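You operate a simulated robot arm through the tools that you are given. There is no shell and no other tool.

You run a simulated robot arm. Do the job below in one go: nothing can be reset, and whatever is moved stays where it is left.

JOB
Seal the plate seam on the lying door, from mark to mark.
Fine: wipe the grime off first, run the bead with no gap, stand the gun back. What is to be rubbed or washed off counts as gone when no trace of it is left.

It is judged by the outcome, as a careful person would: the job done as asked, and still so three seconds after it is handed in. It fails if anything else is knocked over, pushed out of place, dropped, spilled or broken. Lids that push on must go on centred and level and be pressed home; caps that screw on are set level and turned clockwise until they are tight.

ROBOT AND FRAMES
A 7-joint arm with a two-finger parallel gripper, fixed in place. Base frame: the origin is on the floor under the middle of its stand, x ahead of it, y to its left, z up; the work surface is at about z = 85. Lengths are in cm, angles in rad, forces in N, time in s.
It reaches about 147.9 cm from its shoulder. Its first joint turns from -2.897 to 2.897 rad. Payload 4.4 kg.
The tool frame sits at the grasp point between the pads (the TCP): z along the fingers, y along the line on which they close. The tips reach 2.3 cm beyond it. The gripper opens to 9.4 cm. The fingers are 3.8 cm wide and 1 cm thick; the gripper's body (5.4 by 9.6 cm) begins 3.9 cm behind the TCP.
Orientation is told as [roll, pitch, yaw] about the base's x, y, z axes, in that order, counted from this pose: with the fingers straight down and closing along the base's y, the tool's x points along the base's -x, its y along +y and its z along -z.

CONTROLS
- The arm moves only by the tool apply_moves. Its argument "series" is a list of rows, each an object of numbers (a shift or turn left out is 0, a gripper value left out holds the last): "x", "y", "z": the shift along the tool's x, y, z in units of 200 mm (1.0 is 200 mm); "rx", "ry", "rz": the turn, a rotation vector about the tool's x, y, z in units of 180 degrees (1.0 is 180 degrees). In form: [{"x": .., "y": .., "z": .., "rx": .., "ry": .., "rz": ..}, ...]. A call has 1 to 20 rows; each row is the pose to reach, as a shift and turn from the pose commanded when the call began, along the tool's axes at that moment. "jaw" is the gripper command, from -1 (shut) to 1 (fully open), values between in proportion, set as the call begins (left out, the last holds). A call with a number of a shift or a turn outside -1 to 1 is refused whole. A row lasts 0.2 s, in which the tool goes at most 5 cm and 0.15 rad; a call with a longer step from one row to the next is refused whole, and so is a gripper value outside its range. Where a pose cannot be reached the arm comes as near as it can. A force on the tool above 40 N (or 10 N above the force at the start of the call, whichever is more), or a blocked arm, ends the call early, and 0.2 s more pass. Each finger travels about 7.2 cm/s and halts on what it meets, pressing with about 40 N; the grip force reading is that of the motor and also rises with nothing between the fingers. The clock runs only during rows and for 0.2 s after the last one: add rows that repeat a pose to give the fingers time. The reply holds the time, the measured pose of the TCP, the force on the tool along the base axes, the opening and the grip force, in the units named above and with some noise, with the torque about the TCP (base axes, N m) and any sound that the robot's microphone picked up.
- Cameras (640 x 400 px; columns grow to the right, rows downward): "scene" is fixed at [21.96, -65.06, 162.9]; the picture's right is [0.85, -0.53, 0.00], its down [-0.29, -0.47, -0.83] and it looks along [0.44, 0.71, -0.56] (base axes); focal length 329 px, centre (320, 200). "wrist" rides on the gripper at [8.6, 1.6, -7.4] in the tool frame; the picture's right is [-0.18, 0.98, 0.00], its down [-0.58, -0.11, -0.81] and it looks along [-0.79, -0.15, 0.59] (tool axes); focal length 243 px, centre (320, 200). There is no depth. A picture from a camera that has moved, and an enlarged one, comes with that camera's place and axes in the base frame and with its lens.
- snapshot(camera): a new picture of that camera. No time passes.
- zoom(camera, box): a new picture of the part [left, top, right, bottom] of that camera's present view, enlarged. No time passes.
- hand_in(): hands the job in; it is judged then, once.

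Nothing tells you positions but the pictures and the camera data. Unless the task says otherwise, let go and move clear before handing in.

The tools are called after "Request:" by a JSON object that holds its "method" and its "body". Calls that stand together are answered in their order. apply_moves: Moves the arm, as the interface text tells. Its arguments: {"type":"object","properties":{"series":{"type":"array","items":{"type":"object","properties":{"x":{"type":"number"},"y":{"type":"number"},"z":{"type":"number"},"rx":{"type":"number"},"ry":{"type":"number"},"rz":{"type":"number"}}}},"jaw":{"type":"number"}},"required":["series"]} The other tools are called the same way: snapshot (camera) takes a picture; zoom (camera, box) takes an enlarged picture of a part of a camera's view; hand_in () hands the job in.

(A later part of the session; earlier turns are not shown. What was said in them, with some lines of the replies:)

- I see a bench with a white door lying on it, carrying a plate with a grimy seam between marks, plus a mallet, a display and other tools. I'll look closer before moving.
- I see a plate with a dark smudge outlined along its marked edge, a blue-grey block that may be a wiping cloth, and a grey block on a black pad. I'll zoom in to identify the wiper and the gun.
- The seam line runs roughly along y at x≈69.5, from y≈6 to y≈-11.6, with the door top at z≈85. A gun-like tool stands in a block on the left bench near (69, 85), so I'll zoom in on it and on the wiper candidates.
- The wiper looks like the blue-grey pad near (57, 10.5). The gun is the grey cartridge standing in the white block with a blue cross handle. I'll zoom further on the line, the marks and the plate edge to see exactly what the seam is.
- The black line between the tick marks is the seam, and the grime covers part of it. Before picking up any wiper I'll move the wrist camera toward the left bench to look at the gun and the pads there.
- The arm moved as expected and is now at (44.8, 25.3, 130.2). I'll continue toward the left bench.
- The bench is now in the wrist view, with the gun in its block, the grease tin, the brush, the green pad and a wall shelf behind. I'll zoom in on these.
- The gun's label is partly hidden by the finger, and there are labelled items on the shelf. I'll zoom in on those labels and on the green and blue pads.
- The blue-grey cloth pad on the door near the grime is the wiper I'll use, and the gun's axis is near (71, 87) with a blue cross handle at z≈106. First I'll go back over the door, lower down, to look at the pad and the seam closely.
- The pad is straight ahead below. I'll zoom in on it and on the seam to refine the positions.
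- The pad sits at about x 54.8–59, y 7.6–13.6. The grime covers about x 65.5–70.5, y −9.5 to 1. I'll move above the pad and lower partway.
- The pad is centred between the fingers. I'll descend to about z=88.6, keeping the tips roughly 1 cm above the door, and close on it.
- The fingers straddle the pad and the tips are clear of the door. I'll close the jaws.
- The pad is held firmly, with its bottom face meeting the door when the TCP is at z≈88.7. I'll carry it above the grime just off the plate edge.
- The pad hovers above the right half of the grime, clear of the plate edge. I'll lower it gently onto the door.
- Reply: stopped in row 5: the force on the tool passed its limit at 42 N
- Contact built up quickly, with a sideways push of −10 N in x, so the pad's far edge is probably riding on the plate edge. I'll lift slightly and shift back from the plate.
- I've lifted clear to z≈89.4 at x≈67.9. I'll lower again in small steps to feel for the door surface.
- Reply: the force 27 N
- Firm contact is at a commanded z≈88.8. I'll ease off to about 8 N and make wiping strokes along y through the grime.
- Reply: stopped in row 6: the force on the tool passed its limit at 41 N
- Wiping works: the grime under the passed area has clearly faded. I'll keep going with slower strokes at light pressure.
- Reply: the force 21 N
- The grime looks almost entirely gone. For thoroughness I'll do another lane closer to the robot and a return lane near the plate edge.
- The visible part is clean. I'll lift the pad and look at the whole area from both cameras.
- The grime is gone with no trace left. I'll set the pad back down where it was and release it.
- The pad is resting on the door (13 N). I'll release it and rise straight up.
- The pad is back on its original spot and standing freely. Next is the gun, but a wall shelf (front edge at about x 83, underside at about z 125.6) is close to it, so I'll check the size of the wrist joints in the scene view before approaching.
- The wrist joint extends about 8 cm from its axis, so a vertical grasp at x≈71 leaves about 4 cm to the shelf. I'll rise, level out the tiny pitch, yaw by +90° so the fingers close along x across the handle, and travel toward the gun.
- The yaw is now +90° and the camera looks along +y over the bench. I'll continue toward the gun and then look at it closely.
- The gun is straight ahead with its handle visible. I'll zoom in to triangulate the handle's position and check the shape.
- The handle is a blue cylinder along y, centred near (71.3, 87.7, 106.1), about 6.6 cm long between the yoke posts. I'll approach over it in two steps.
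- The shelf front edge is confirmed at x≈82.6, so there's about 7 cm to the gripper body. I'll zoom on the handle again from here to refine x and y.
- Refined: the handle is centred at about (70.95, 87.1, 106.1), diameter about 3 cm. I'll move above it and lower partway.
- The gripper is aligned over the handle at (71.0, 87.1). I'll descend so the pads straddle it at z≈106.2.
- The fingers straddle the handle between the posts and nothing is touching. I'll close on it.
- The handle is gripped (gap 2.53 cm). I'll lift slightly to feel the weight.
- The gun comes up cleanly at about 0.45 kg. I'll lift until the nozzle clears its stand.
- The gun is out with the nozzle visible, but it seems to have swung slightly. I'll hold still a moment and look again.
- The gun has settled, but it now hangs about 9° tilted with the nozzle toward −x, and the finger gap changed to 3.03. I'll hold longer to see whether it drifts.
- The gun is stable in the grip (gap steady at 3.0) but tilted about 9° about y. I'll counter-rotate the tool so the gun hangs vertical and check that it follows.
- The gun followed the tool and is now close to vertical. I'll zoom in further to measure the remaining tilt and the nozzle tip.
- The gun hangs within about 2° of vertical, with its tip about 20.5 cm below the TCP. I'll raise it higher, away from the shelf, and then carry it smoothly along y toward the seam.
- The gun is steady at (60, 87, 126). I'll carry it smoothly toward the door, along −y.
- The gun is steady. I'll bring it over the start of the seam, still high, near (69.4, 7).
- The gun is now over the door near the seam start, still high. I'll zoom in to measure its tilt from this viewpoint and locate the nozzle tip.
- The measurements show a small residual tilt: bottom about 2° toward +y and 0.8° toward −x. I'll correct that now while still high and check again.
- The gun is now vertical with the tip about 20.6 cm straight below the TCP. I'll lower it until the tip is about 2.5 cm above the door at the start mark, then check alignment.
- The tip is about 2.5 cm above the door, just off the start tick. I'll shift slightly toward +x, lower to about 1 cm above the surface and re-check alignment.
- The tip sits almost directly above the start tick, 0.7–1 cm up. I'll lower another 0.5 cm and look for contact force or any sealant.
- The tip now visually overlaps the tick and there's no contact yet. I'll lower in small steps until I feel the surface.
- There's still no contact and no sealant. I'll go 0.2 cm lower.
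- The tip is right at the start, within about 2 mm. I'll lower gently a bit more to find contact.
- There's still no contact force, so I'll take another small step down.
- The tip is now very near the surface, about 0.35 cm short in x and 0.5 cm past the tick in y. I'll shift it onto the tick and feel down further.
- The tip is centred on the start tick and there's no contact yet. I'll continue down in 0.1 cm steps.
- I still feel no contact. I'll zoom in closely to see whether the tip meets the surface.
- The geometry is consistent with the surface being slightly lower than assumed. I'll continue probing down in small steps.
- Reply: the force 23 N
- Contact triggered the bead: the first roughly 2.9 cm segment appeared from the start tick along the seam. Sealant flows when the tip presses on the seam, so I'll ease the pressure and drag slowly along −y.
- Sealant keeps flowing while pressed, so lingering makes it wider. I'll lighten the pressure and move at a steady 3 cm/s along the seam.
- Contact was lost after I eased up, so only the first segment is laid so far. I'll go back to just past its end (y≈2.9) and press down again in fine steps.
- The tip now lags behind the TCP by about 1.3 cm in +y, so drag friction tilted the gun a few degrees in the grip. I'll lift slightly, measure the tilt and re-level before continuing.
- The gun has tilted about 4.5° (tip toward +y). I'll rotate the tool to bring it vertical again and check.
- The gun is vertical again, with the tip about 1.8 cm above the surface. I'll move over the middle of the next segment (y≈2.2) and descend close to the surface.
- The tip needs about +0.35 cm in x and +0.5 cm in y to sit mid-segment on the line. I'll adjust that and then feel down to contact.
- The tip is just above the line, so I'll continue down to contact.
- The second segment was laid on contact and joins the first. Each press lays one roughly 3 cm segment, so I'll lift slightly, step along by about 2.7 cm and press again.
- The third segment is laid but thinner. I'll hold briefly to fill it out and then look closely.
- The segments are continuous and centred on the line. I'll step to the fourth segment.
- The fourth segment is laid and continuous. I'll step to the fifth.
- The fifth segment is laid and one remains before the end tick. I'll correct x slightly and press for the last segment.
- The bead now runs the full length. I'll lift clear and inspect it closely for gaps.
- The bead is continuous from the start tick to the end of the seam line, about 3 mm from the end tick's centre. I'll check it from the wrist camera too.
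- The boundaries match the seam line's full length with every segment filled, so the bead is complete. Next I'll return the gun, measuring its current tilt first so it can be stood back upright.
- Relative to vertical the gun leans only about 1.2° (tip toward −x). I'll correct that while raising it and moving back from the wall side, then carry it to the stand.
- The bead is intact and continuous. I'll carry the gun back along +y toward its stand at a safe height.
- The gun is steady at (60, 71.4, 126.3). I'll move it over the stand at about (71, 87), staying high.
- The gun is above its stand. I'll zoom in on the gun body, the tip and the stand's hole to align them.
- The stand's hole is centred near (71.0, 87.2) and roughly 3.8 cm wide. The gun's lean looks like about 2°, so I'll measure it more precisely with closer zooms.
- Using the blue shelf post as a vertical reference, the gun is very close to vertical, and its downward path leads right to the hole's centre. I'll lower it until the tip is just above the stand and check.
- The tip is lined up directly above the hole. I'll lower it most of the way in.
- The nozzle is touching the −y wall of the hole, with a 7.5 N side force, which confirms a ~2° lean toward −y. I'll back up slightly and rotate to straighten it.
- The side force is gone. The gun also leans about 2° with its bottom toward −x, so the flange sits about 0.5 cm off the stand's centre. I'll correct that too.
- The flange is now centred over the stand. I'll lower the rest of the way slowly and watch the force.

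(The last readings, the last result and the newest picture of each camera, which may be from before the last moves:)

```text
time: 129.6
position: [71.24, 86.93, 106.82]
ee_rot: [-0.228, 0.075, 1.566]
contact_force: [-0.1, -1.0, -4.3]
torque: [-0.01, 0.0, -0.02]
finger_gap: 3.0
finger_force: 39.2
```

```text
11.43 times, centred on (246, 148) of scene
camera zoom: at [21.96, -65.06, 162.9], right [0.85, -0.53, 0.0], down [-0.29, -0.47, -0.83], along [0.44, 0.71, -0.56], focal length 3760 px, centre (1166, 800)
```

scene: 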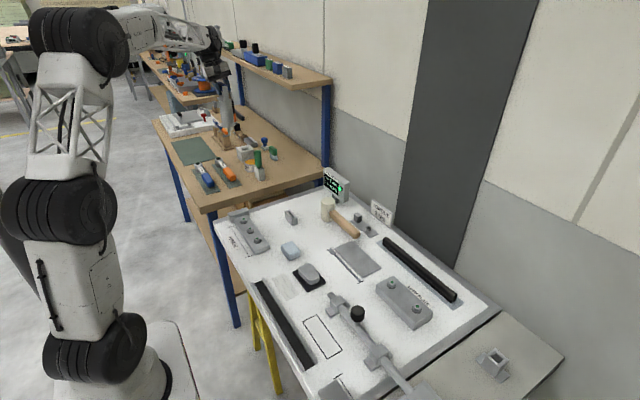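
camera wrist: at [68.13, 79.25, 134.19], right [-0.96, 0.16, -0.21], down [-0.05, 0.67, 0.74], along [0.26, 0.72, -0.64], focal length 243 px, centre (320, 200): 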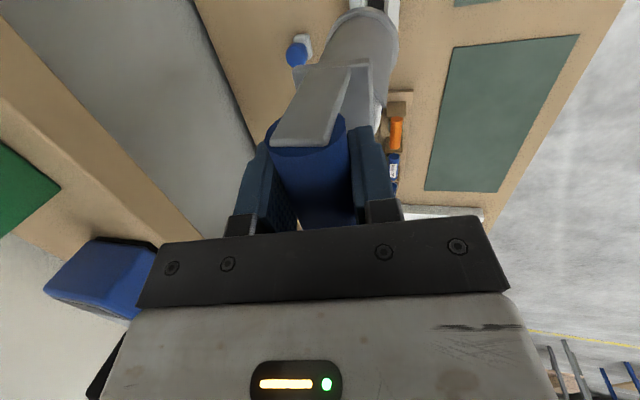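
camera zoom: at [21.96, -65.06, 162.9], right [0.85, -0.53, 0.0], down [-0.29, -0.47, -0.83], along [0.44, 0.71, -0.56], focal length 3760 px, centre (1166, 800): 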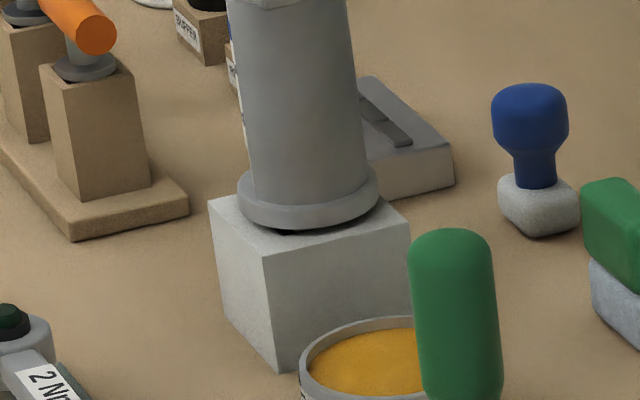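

The flange is nearly seated and free of side forces. I'll continue in small steps until it rests.

Request:
{"method": "apply_moves", "body": {"series": [{"x": -0.0004, "y": 0.0011, "z": 0.0049}, {"x": -0.0007, "y": 0.0023, "z": 0.0097}, {"x": -0.0007, "y": 0.0023, "z": 0.0097}]}}

Request:
{"method": "apply_moves", "body": {"series": [{"x": -0.0004, "y": 0.0011, "z": 0.0049}, {"x": -0.0004, "y": 0.0011, "z": 0.0049}]}}

Request:
{"method": "apply_moves", "body": {"series": [{"x": -0.0004, "y": 0.0011, "z": 0.0049}, {"x": -0.0004, "y": 0.0011, "z": 0.0049}]}}

Request:
{"method": "zoom", "body": {"camera": "scene", "box": [226, 130, 266, 165]}}

```text
time: 130.4
position: [71.26, 86.9, 106.67]
ee_rot: [-0.229, 0.075, 1.567]
contact_force: [-0.2, -0.2, -5.2]
torque: [0.04, -0.01, 0.01]
finger_gap: 2.96
finger_force: 39.7
```

```text
time: 131.0
position: [71.1, 86.98, 106.55]
ee_rot: [-0.228, 0.076, 1.566]
contact_force: [-0.7, 0.2, -5.3]
torque: [-0.01, -0.01, -0.01]
finger_gap: 2.99
finger_force: 40.1
```

```text
time: 131.6
position: [71.16, 87.07, 106.46]
ee_rot: [-0.228, 0.076, 1.565]
contact_force: [-0.2, 0.4, -4.4]
torque: [0.0, 0.03, -0.01]
finger_gap: 2.98
finger_force: 40.0
```

```text
11.43 times, centred on (246, 148) of scene
camera zoom: at [21.96, -65.06, 162.9], right [0.85, -0.53, 0.0], down [-0.29, -0.47, -0.83], along [0.44, 0.71, -0.56], focal length 3760 px, centre (1166, 800)
```

zoom: 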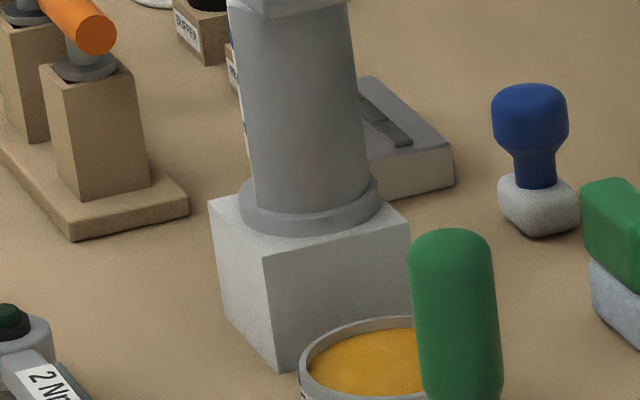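

It's almost seated. A few more 1 mm steps will find the contact.

Request:
{"method": "apply_moves", "body": {"series": [{"x": -0.0004, "y": 0.0011, "z": 0.0049}, {"x": -0.0004, "y": 0.0011, "z": 0.0049}]}}

Request:
{"method": "apply_moves", "body": {"series": [{"x": -0.0004, "y": 0.0011, "z": 0.0049}, {"x": -0.0004, "y": 0.0011, "z": 0.0049}]}}

Request:
{"method": "zoom", "body": {"camera": "scene", "box": [222, 108, 270, 165]}}

```text
time: 132.2
position: [71.19, 87.05, 106.42]
ee_rot: [-0.229, 0.073, 1.565]
contact_force: [2.3, 1.1, 3.3]
torque: [-0.01, -0.13, -0.02]
finger_gap: 2.97
finger_force: 39.8
```

```text
time: 132.8
position: [71.29, 86.99, 106.49]
ee_rot: [-0.229, 0.073, 1.565]
contact_force: [0.5, -0.4, 16.1]
torque: [-0.51, 0.42, -0.02]
finger_gap: 3.02
finger_force: 39.8
```

```text
7.02 times, centred on (246, 136) of scene
camera zoom: at [21.96, -65.06, 162.9], right [0.85, -0.53, 0.0], down [-0.29, -0.47, -0.83], along [0.44, 0.71, -0.56], focal length 2309 px, centre (839, 646)
```

zoom: 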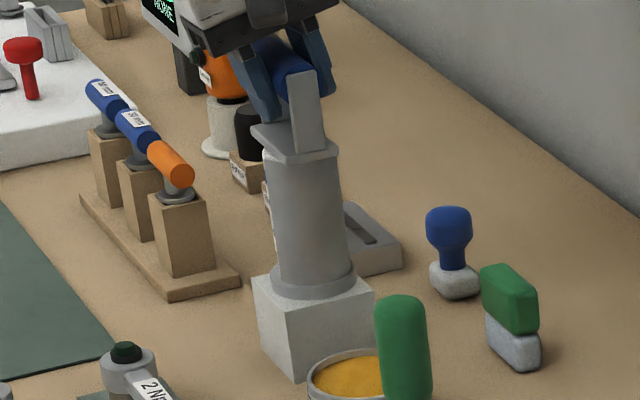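

The flange is seated on the stand at the same height as at the start (net ≈20 N down). I'll open the jaws partway to release the handle.

Request:
{"method": "apply_moves", "body": {"series": [{"z": -0.002}, {"z": -0.002}, {"z": -0.002}, {"z": -0.002}, {"z": -0.002}], "jaw": 0.2}}

Request:
{"method": "zoom", "body": {"camera": "scene", "box": [222, 90, 270, 165]}}

Request:
{"method": "snapshot", "body": {"camera": "wrist"}}

```text
time: 134.0
position: [71.17, 87.08, 106.41]
ee_rot: [-0.229, 0.074, 1.565]
contact_force: [0.1, 0.7, -0.1]
torque: [0.01, 0.02, -0.01]
finger_gap: 5.63
finger_force: 0.0
```

```text
5.33 times, centred on (246, 128) of scene
camera zoom: at [21.96, -65.06, 162.9], right [0.85, -0.53, 0.0], down [-0.29, -0.47, -0.83], along [0.44, 0.71, -0.56], focal length 1755 px, centre (715, 587)
```

zoom: 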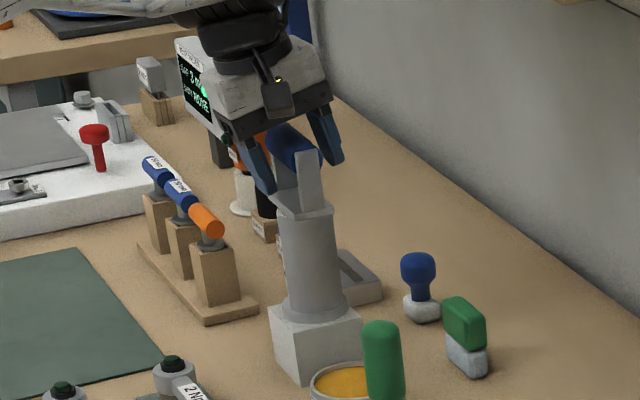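

```text
taken
camera wrist: at [67.79, 78.96, 113.63], right [-0.96, 0.17, -0.24], down [-0.07, 0.64, 0.76], along [0.28, 0.75, -0.6], focal length 243 px, centre (320, 200)
```

wrist: 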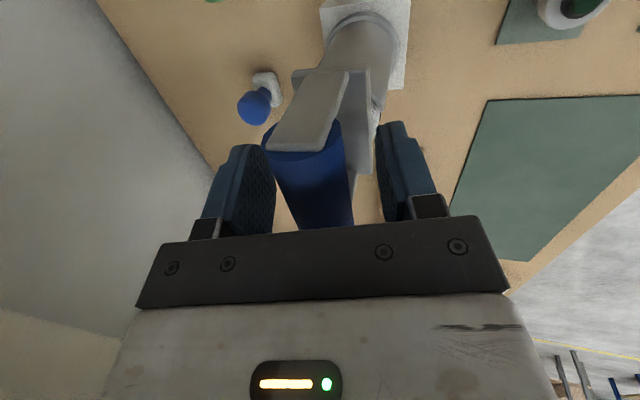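

The gun is released and standing. I'll open a little more for clearance, then retreat straight back along the finger direction.

Request:
{"method": "apply_moves", "body": {"series": [{"z": 0}, {"z": 0}, {"z": 0}], "jaw": 0.5}}

Request:
{"method": "apply_moves", "body": {"series": [{"z": -0.025}, {"z": -0.075}, {"z": -0.125}, {"z": -0.2}, {"z": -0.3}, {"z": -0.4}, {"z": -0.5}, {"z": -0.5}]}}

Request:
{"method": "zoom", "body": {"camera": "scene", "box": [222, 90, 270, 165]}}

Request:
{"method": "snapshot", "body": {"camera": "wrist"}}

```text
time: 134.8
position: [71.27, 86.98, 106.37]
ee_rot: [-0.229, 0.075, 1.564]
contact_force: [0.0, 0.3, 0.2]
torque: [0.0, 0.0, 0.03]
finger_gap: 7.07
finger_force: 0.0
```

```text
time: 136.6
position: [68.94, 87.6, 115.95]
ee_rot: [-0.228, 0.074, 1.566]
contact_force: [0.3, 0.3, -0.5]
torque: [-0.02, 0.02, 0.02]
finger_gap: 7.02
finger_force: 0.1
```

```text
5.33 times, centred on (246, 128) of scene
camera zoom: at [21.96, -65.06, 162.9], right [0.85, -0.53, 0.0], down [-0.29, -0.47, -0.83], along [0.44, 0.71, -0.56], focal length 1755 px, centre (715, 587)
```

zoom: 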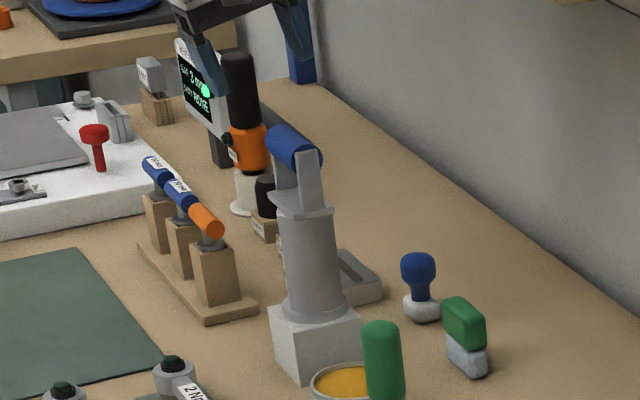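

```text
taken
camera wrist: at [65.62, 79.57, 123.22], right [-0.96, 0.17, -0.24], down [-0.07, 0.64, 0.76], along [0.28, 0.75, -0.6], focal length 243 px, centre (320, 200)
```

wrist: 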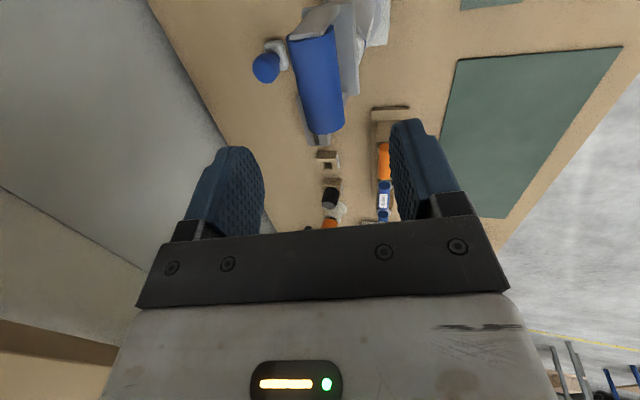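

The gripper is clear and the gun is standing. I'll check that it's fully seated and upright compared with the start, and check the stand's position too.

Request:
{"method": "zoom", "body": {"camera": "scene", "box": [222, 135, 270, 165]}}

Request:
{"method": "zoom", "body": {"camera": "scene", "box": [222, 108, 270, 138]}}

```text
13.33 times, centred on (246, 150) of scene
camera zoom: at [21.96, -65.06, 162.9], right [0.85, -0.53, 0.0], down [-0.29, -0.47, -0.83], along [0.44, 0.71, -0.56], focal length 4387 px, centre (1307, 867)
```

zoom: 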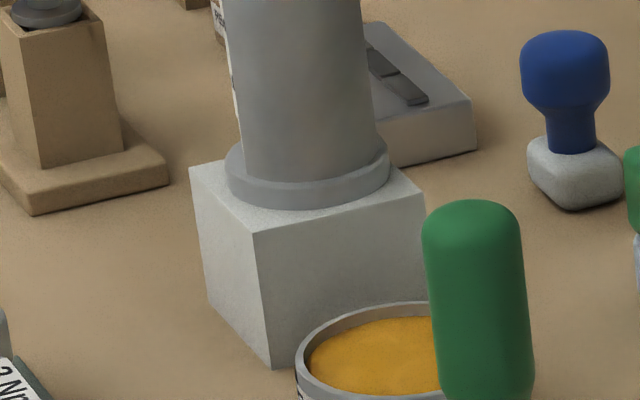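

```text
13.33 times, centred on (246, 123) of scene
camera zoom: at [21.96, -65.06, 162.9], right [0.85, -0.53, 0.0], down [-0.29, -0.47, -0.83], along [0.44, 0.71, -0.56], focal length 4387 px, centre (1307, 1227)
```

zoom: 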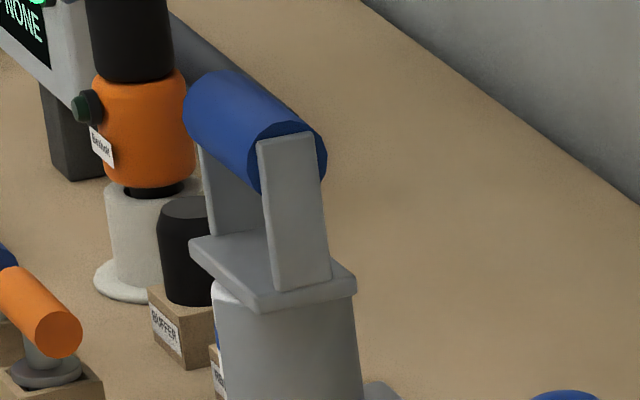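

The gun is back in its stand, matching its original position to within about 2 mm. I'll retreat up and away from the shelf, then return over the door for a last look at the bead.

Request:
{"method": "apply_moves", "body": {"series": [{"x": 0.0068, "y": 0.0523, "z": -0.1061}, {"x": 0.0135, "y": 0.1046, "z": -0.2121}, {"x": 0.0203, "y": 0.1569, "z": -0.3182}, {"x": 0.0271, "y": 0.2091, "z": -0.4243}, {"x": 0.0338, "y": 0.2614, "z": -0.5303}, {"x": 0.0406, "y": 0.3137, "z": -0.6364}, {"x": 0.0406, "y": 0.3137, "z": -0.6364}]}}

Request:
{"method": "apply_moves", "body": {"series": [{"x": 0.1, "y": 0.0017, "z": 0.0072}, {"x": 0.3, "y": 0.0051, "z": 0.0217}, {"x": 0.5, "y": 0.0084, "z": 0.0361}, {"x": 0.7, "y": 0.0118, "z": 0.0505}, {"x": 0.9, "y": 0.0152, "z": 0.065}, {"x": 0.9973, "y": 0.0168, "z": 0.072}, {"x": 0.9973, "y": 0.0168, "z": 0.072}]}}

Request:
{"method": "apply_moves", "body": {"series": [{"x": 0.1, "y": 0.0017, "z": 0.0072}, {"x": 0.3, "y": 0.0051, "z": 0.0217}, {"x": 0.5, "y": 0.0084, "z": 0.0361}, {"x": 0.7, "y": 0.0118, "z": 0.0505}, {"x": 0.9, "y": 0.0152, "z": 0.065}, {"x": 0.9973, "y": 0.0168, "z": 0.072}, {"x": 0.9973, "y": 0.0168, "z": 0.072}]}}

Request:
{"method": "apply_moves", "body": {"series": [{"x": 0.1, "y": 0.0017, "z": 0.0072}, {"x": 0.3, "y": 0.0051, "z": 0.0217}, {"x": 0.5, "y": 0.0084, "z": 0.0361}, {"x": 0.7, "y": 0.0118, "z": 0.0505}, {"x": 0.9, "y": 0.0152, "z": 0.065}, {"x": 0.9973, "y": 0.0168, "z": 0.072}, {"x": 0.9973, "y": 0.0168, "z": 0.072}]}}

Request:
{"method": "apply_moves", "body": {"series": [{"x": 0.1, "y": 0.0017, "z": 0.0072}, {"x": 0.3, "y": 0.0051, "z": 0.0217}, {"x": 0.5, "y": 0.0084, "z": 0.0361}, {"x": 0.7, "y": 0.0118, "z": 0.0505}, {"x": 0.9, "y": 0.0152, "z": 0.065}, {"x": 0.9973, "y": 0.0168, "z": 0.072}, {"x": 0.9973, "y": 0.0168, "z": 0.072}]}}

Request:
{"method": "apply_moves", "body": {"series": [{"x": 0.1, "y": 0.0017, "z": 0.0072}, {"x": 0.3, "y": 0.0051, "z": 0.0217}, {"x": 0.5, "y": 0.0084, "z": 0.0361}, {"x": 0.7, "y": 0.0118, "z": 0.0505}, {"x": 0.9, "y": 0.0152, "z": 0.065}, {"x": 0.9973, "y": 0.0168, "z": 0.072}, {"x": 0.9973, "y": 0.0168, "z": 0.072}]}}

Request:
{"method": "snapshot", "body": {"camera": "wrist"}}

Request:
{"method": "snapshot", "body": {"camera": "scene"}}

```text
time: 138.2
position: [60.07, 87.77, 127.07]
ee_rot: [-0.229, 0.075, 1.565]
contact_force: [0.6, 0.0, -0.3]
torque: [0.02, -0.02, 0.0]
finger_gap: 7.05
finger_force: 0.0
```

```text
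time: 139.8
position: [59.93, 67.78, 126.92]
ee_rot: [-0.229, 0.075, 1.564]
contact_force: [0.4, 0.0, 0.2]
torque: [0.0, -0.03, 0.02]
finger_gap: 7.05
finger_force: 0.1
```

```text
time: 141.4
position: [59.97, 47.77, 127.06]
ee_rot: [-0.227, 0.075, 1.567]
contact_force: [0.6, -0.4, -0.2]
torque: [0.0, -0.01, -0.02]
finger_gap: 7.05
finger_force: 0.0
```

```text
time: 143.0
position: [59.5, 27.73, 127.1]
ee_rot: [-0.229, 0.074, 1.567]
contact_force: [-0.5, 0.2, 1.0]
torque: [0.02, 0.05, -0.02]
finger_gap: 7.04
finger_force: 0.0
```

```text
time: 144.6
position: [59.69, 7.57, 127.04]
ee_rot: [-0.228, 0.074, 1.565]
contact_force: [0.0, -0.9, -0.2]
torque: [-0.02, 0.01, 0.01]
finger_gap: 7.07
finger_force: 0.1
```

```text
time: 146.2
position: [59.45, -12.45, 127.17]
ee_rot: [-0.23, 0.074, 1.565]
contact_force: [1.4, -0.5, -0.1]
torque: [0.02, 0.02, 0.03]
finger_gap: 7.05
finger_force: 0.1
```

```text
taken
camera wrist: at [56.01, -20.49, 134.48], right [-0.96, 0.17, -0.24], down [-0.07, 0.64, 0.76], along [0.28, 0.75, -0.6], focal length 243 px, centre (320, 200)
```

wrist: 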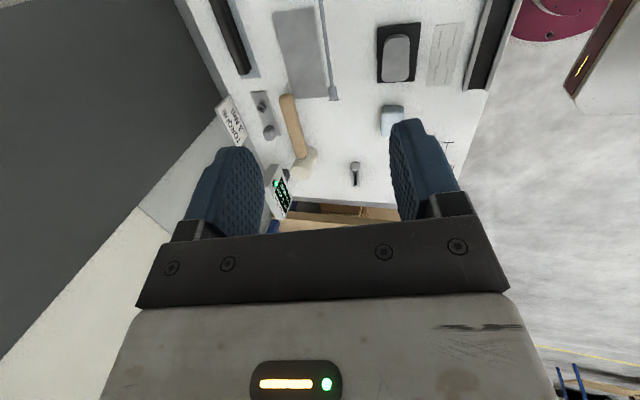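

```text
taken
```

scene: 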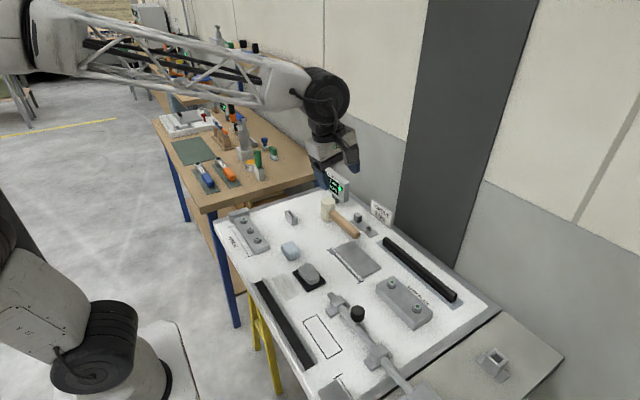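

Request:
{"method": "zoom", "body": {"camera": "wrist", "box": [260, 0, 400, 110]}}

Request:
{"method": "zoom", "body": {"camera": "wrist", "box": [305, 0, 345, 25]}}

Request:
{"method": "zoom", "body": {"camera": "scene", "box": [320, 235, 384, 290]}}

```text
3.64 times, centred on (330, 55) of wrist
camera zoom: at [56.01, -20.49, 134.48], right [-0.96, 0.17, -0.24], down [-0.07, 0.64, 0.76], along [0.28, 0.75, -0.6], focal length 882 px, centre (284, 727)
```

zoom: 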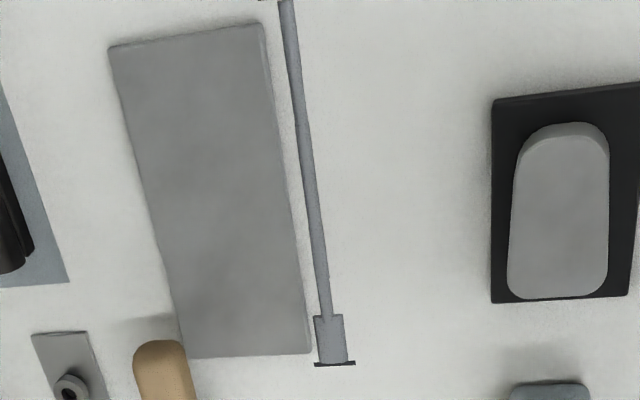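

```text
16.00 times, centred on (325, 12) of wrist
camera zoom: at [56.01, -20.49, 134.48], right [-0.96, 0.17, -0.24], down [-0.07, 0.64, 0.76], along [0.28, 0.75, -0.6], focal length 3882 px, centre (240, 3200)
```

zoom: 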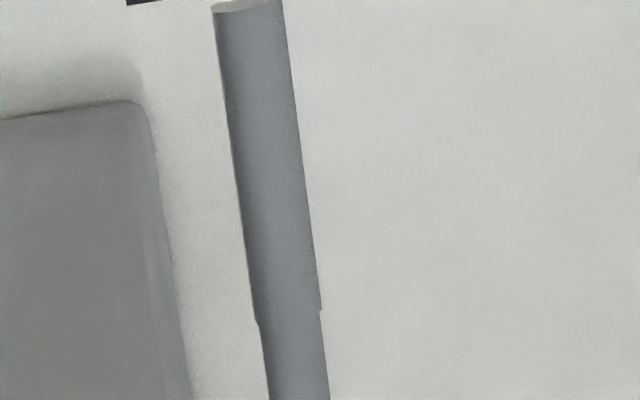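

```text
7.27 times, centred on (352, 262) of scene
camera zoom: at [21.96, -65.06, 162.9], right [0.85, -0.53, 0.0], down [-0.29, -0.47, -0.83], along [0.44, 0.71, -0.56], focal length 2393 px, centre (87, -254)
```

zoom: 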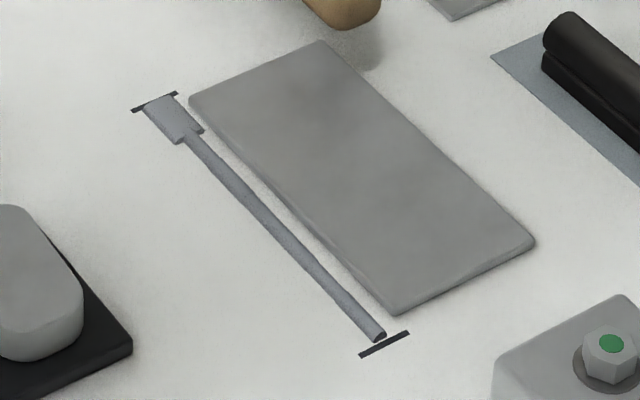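

I see one continuous bead along the seam from tick to tick, with no grime left. The pad and the gun are back in their places, and the gripper is empty and clear of everything. I'm handing the job in.

Request:
{"method": "hand_in", "body": {}}

```text
The job is handed in.
```

The plate seam is sealed and the job is handed in. The grime is wiped off with no trace visible, the bead runs unbroken along the whole seam line, and the gun is back upright in its stand.

- **Bead shape:** the first stretch, about 3 cm at the start mark, came out roughly twice as wide as the rest. The gun keeps flowing while its tip is pressed down, and I held it there too long. After that I laid the bead in short overlapping presses, because dragging tilted the gun in the grip.
- **Far end:** the bead stops where the seam line stops, about 3 mm short of the end mark itself. The drawn line leaves the same small gap before the mark.
- **Everything else:** the wiping pad is back in its original spot, and the gun sits within about 2 mm of where it stood. Nothing else looked out of place in the last pictures.
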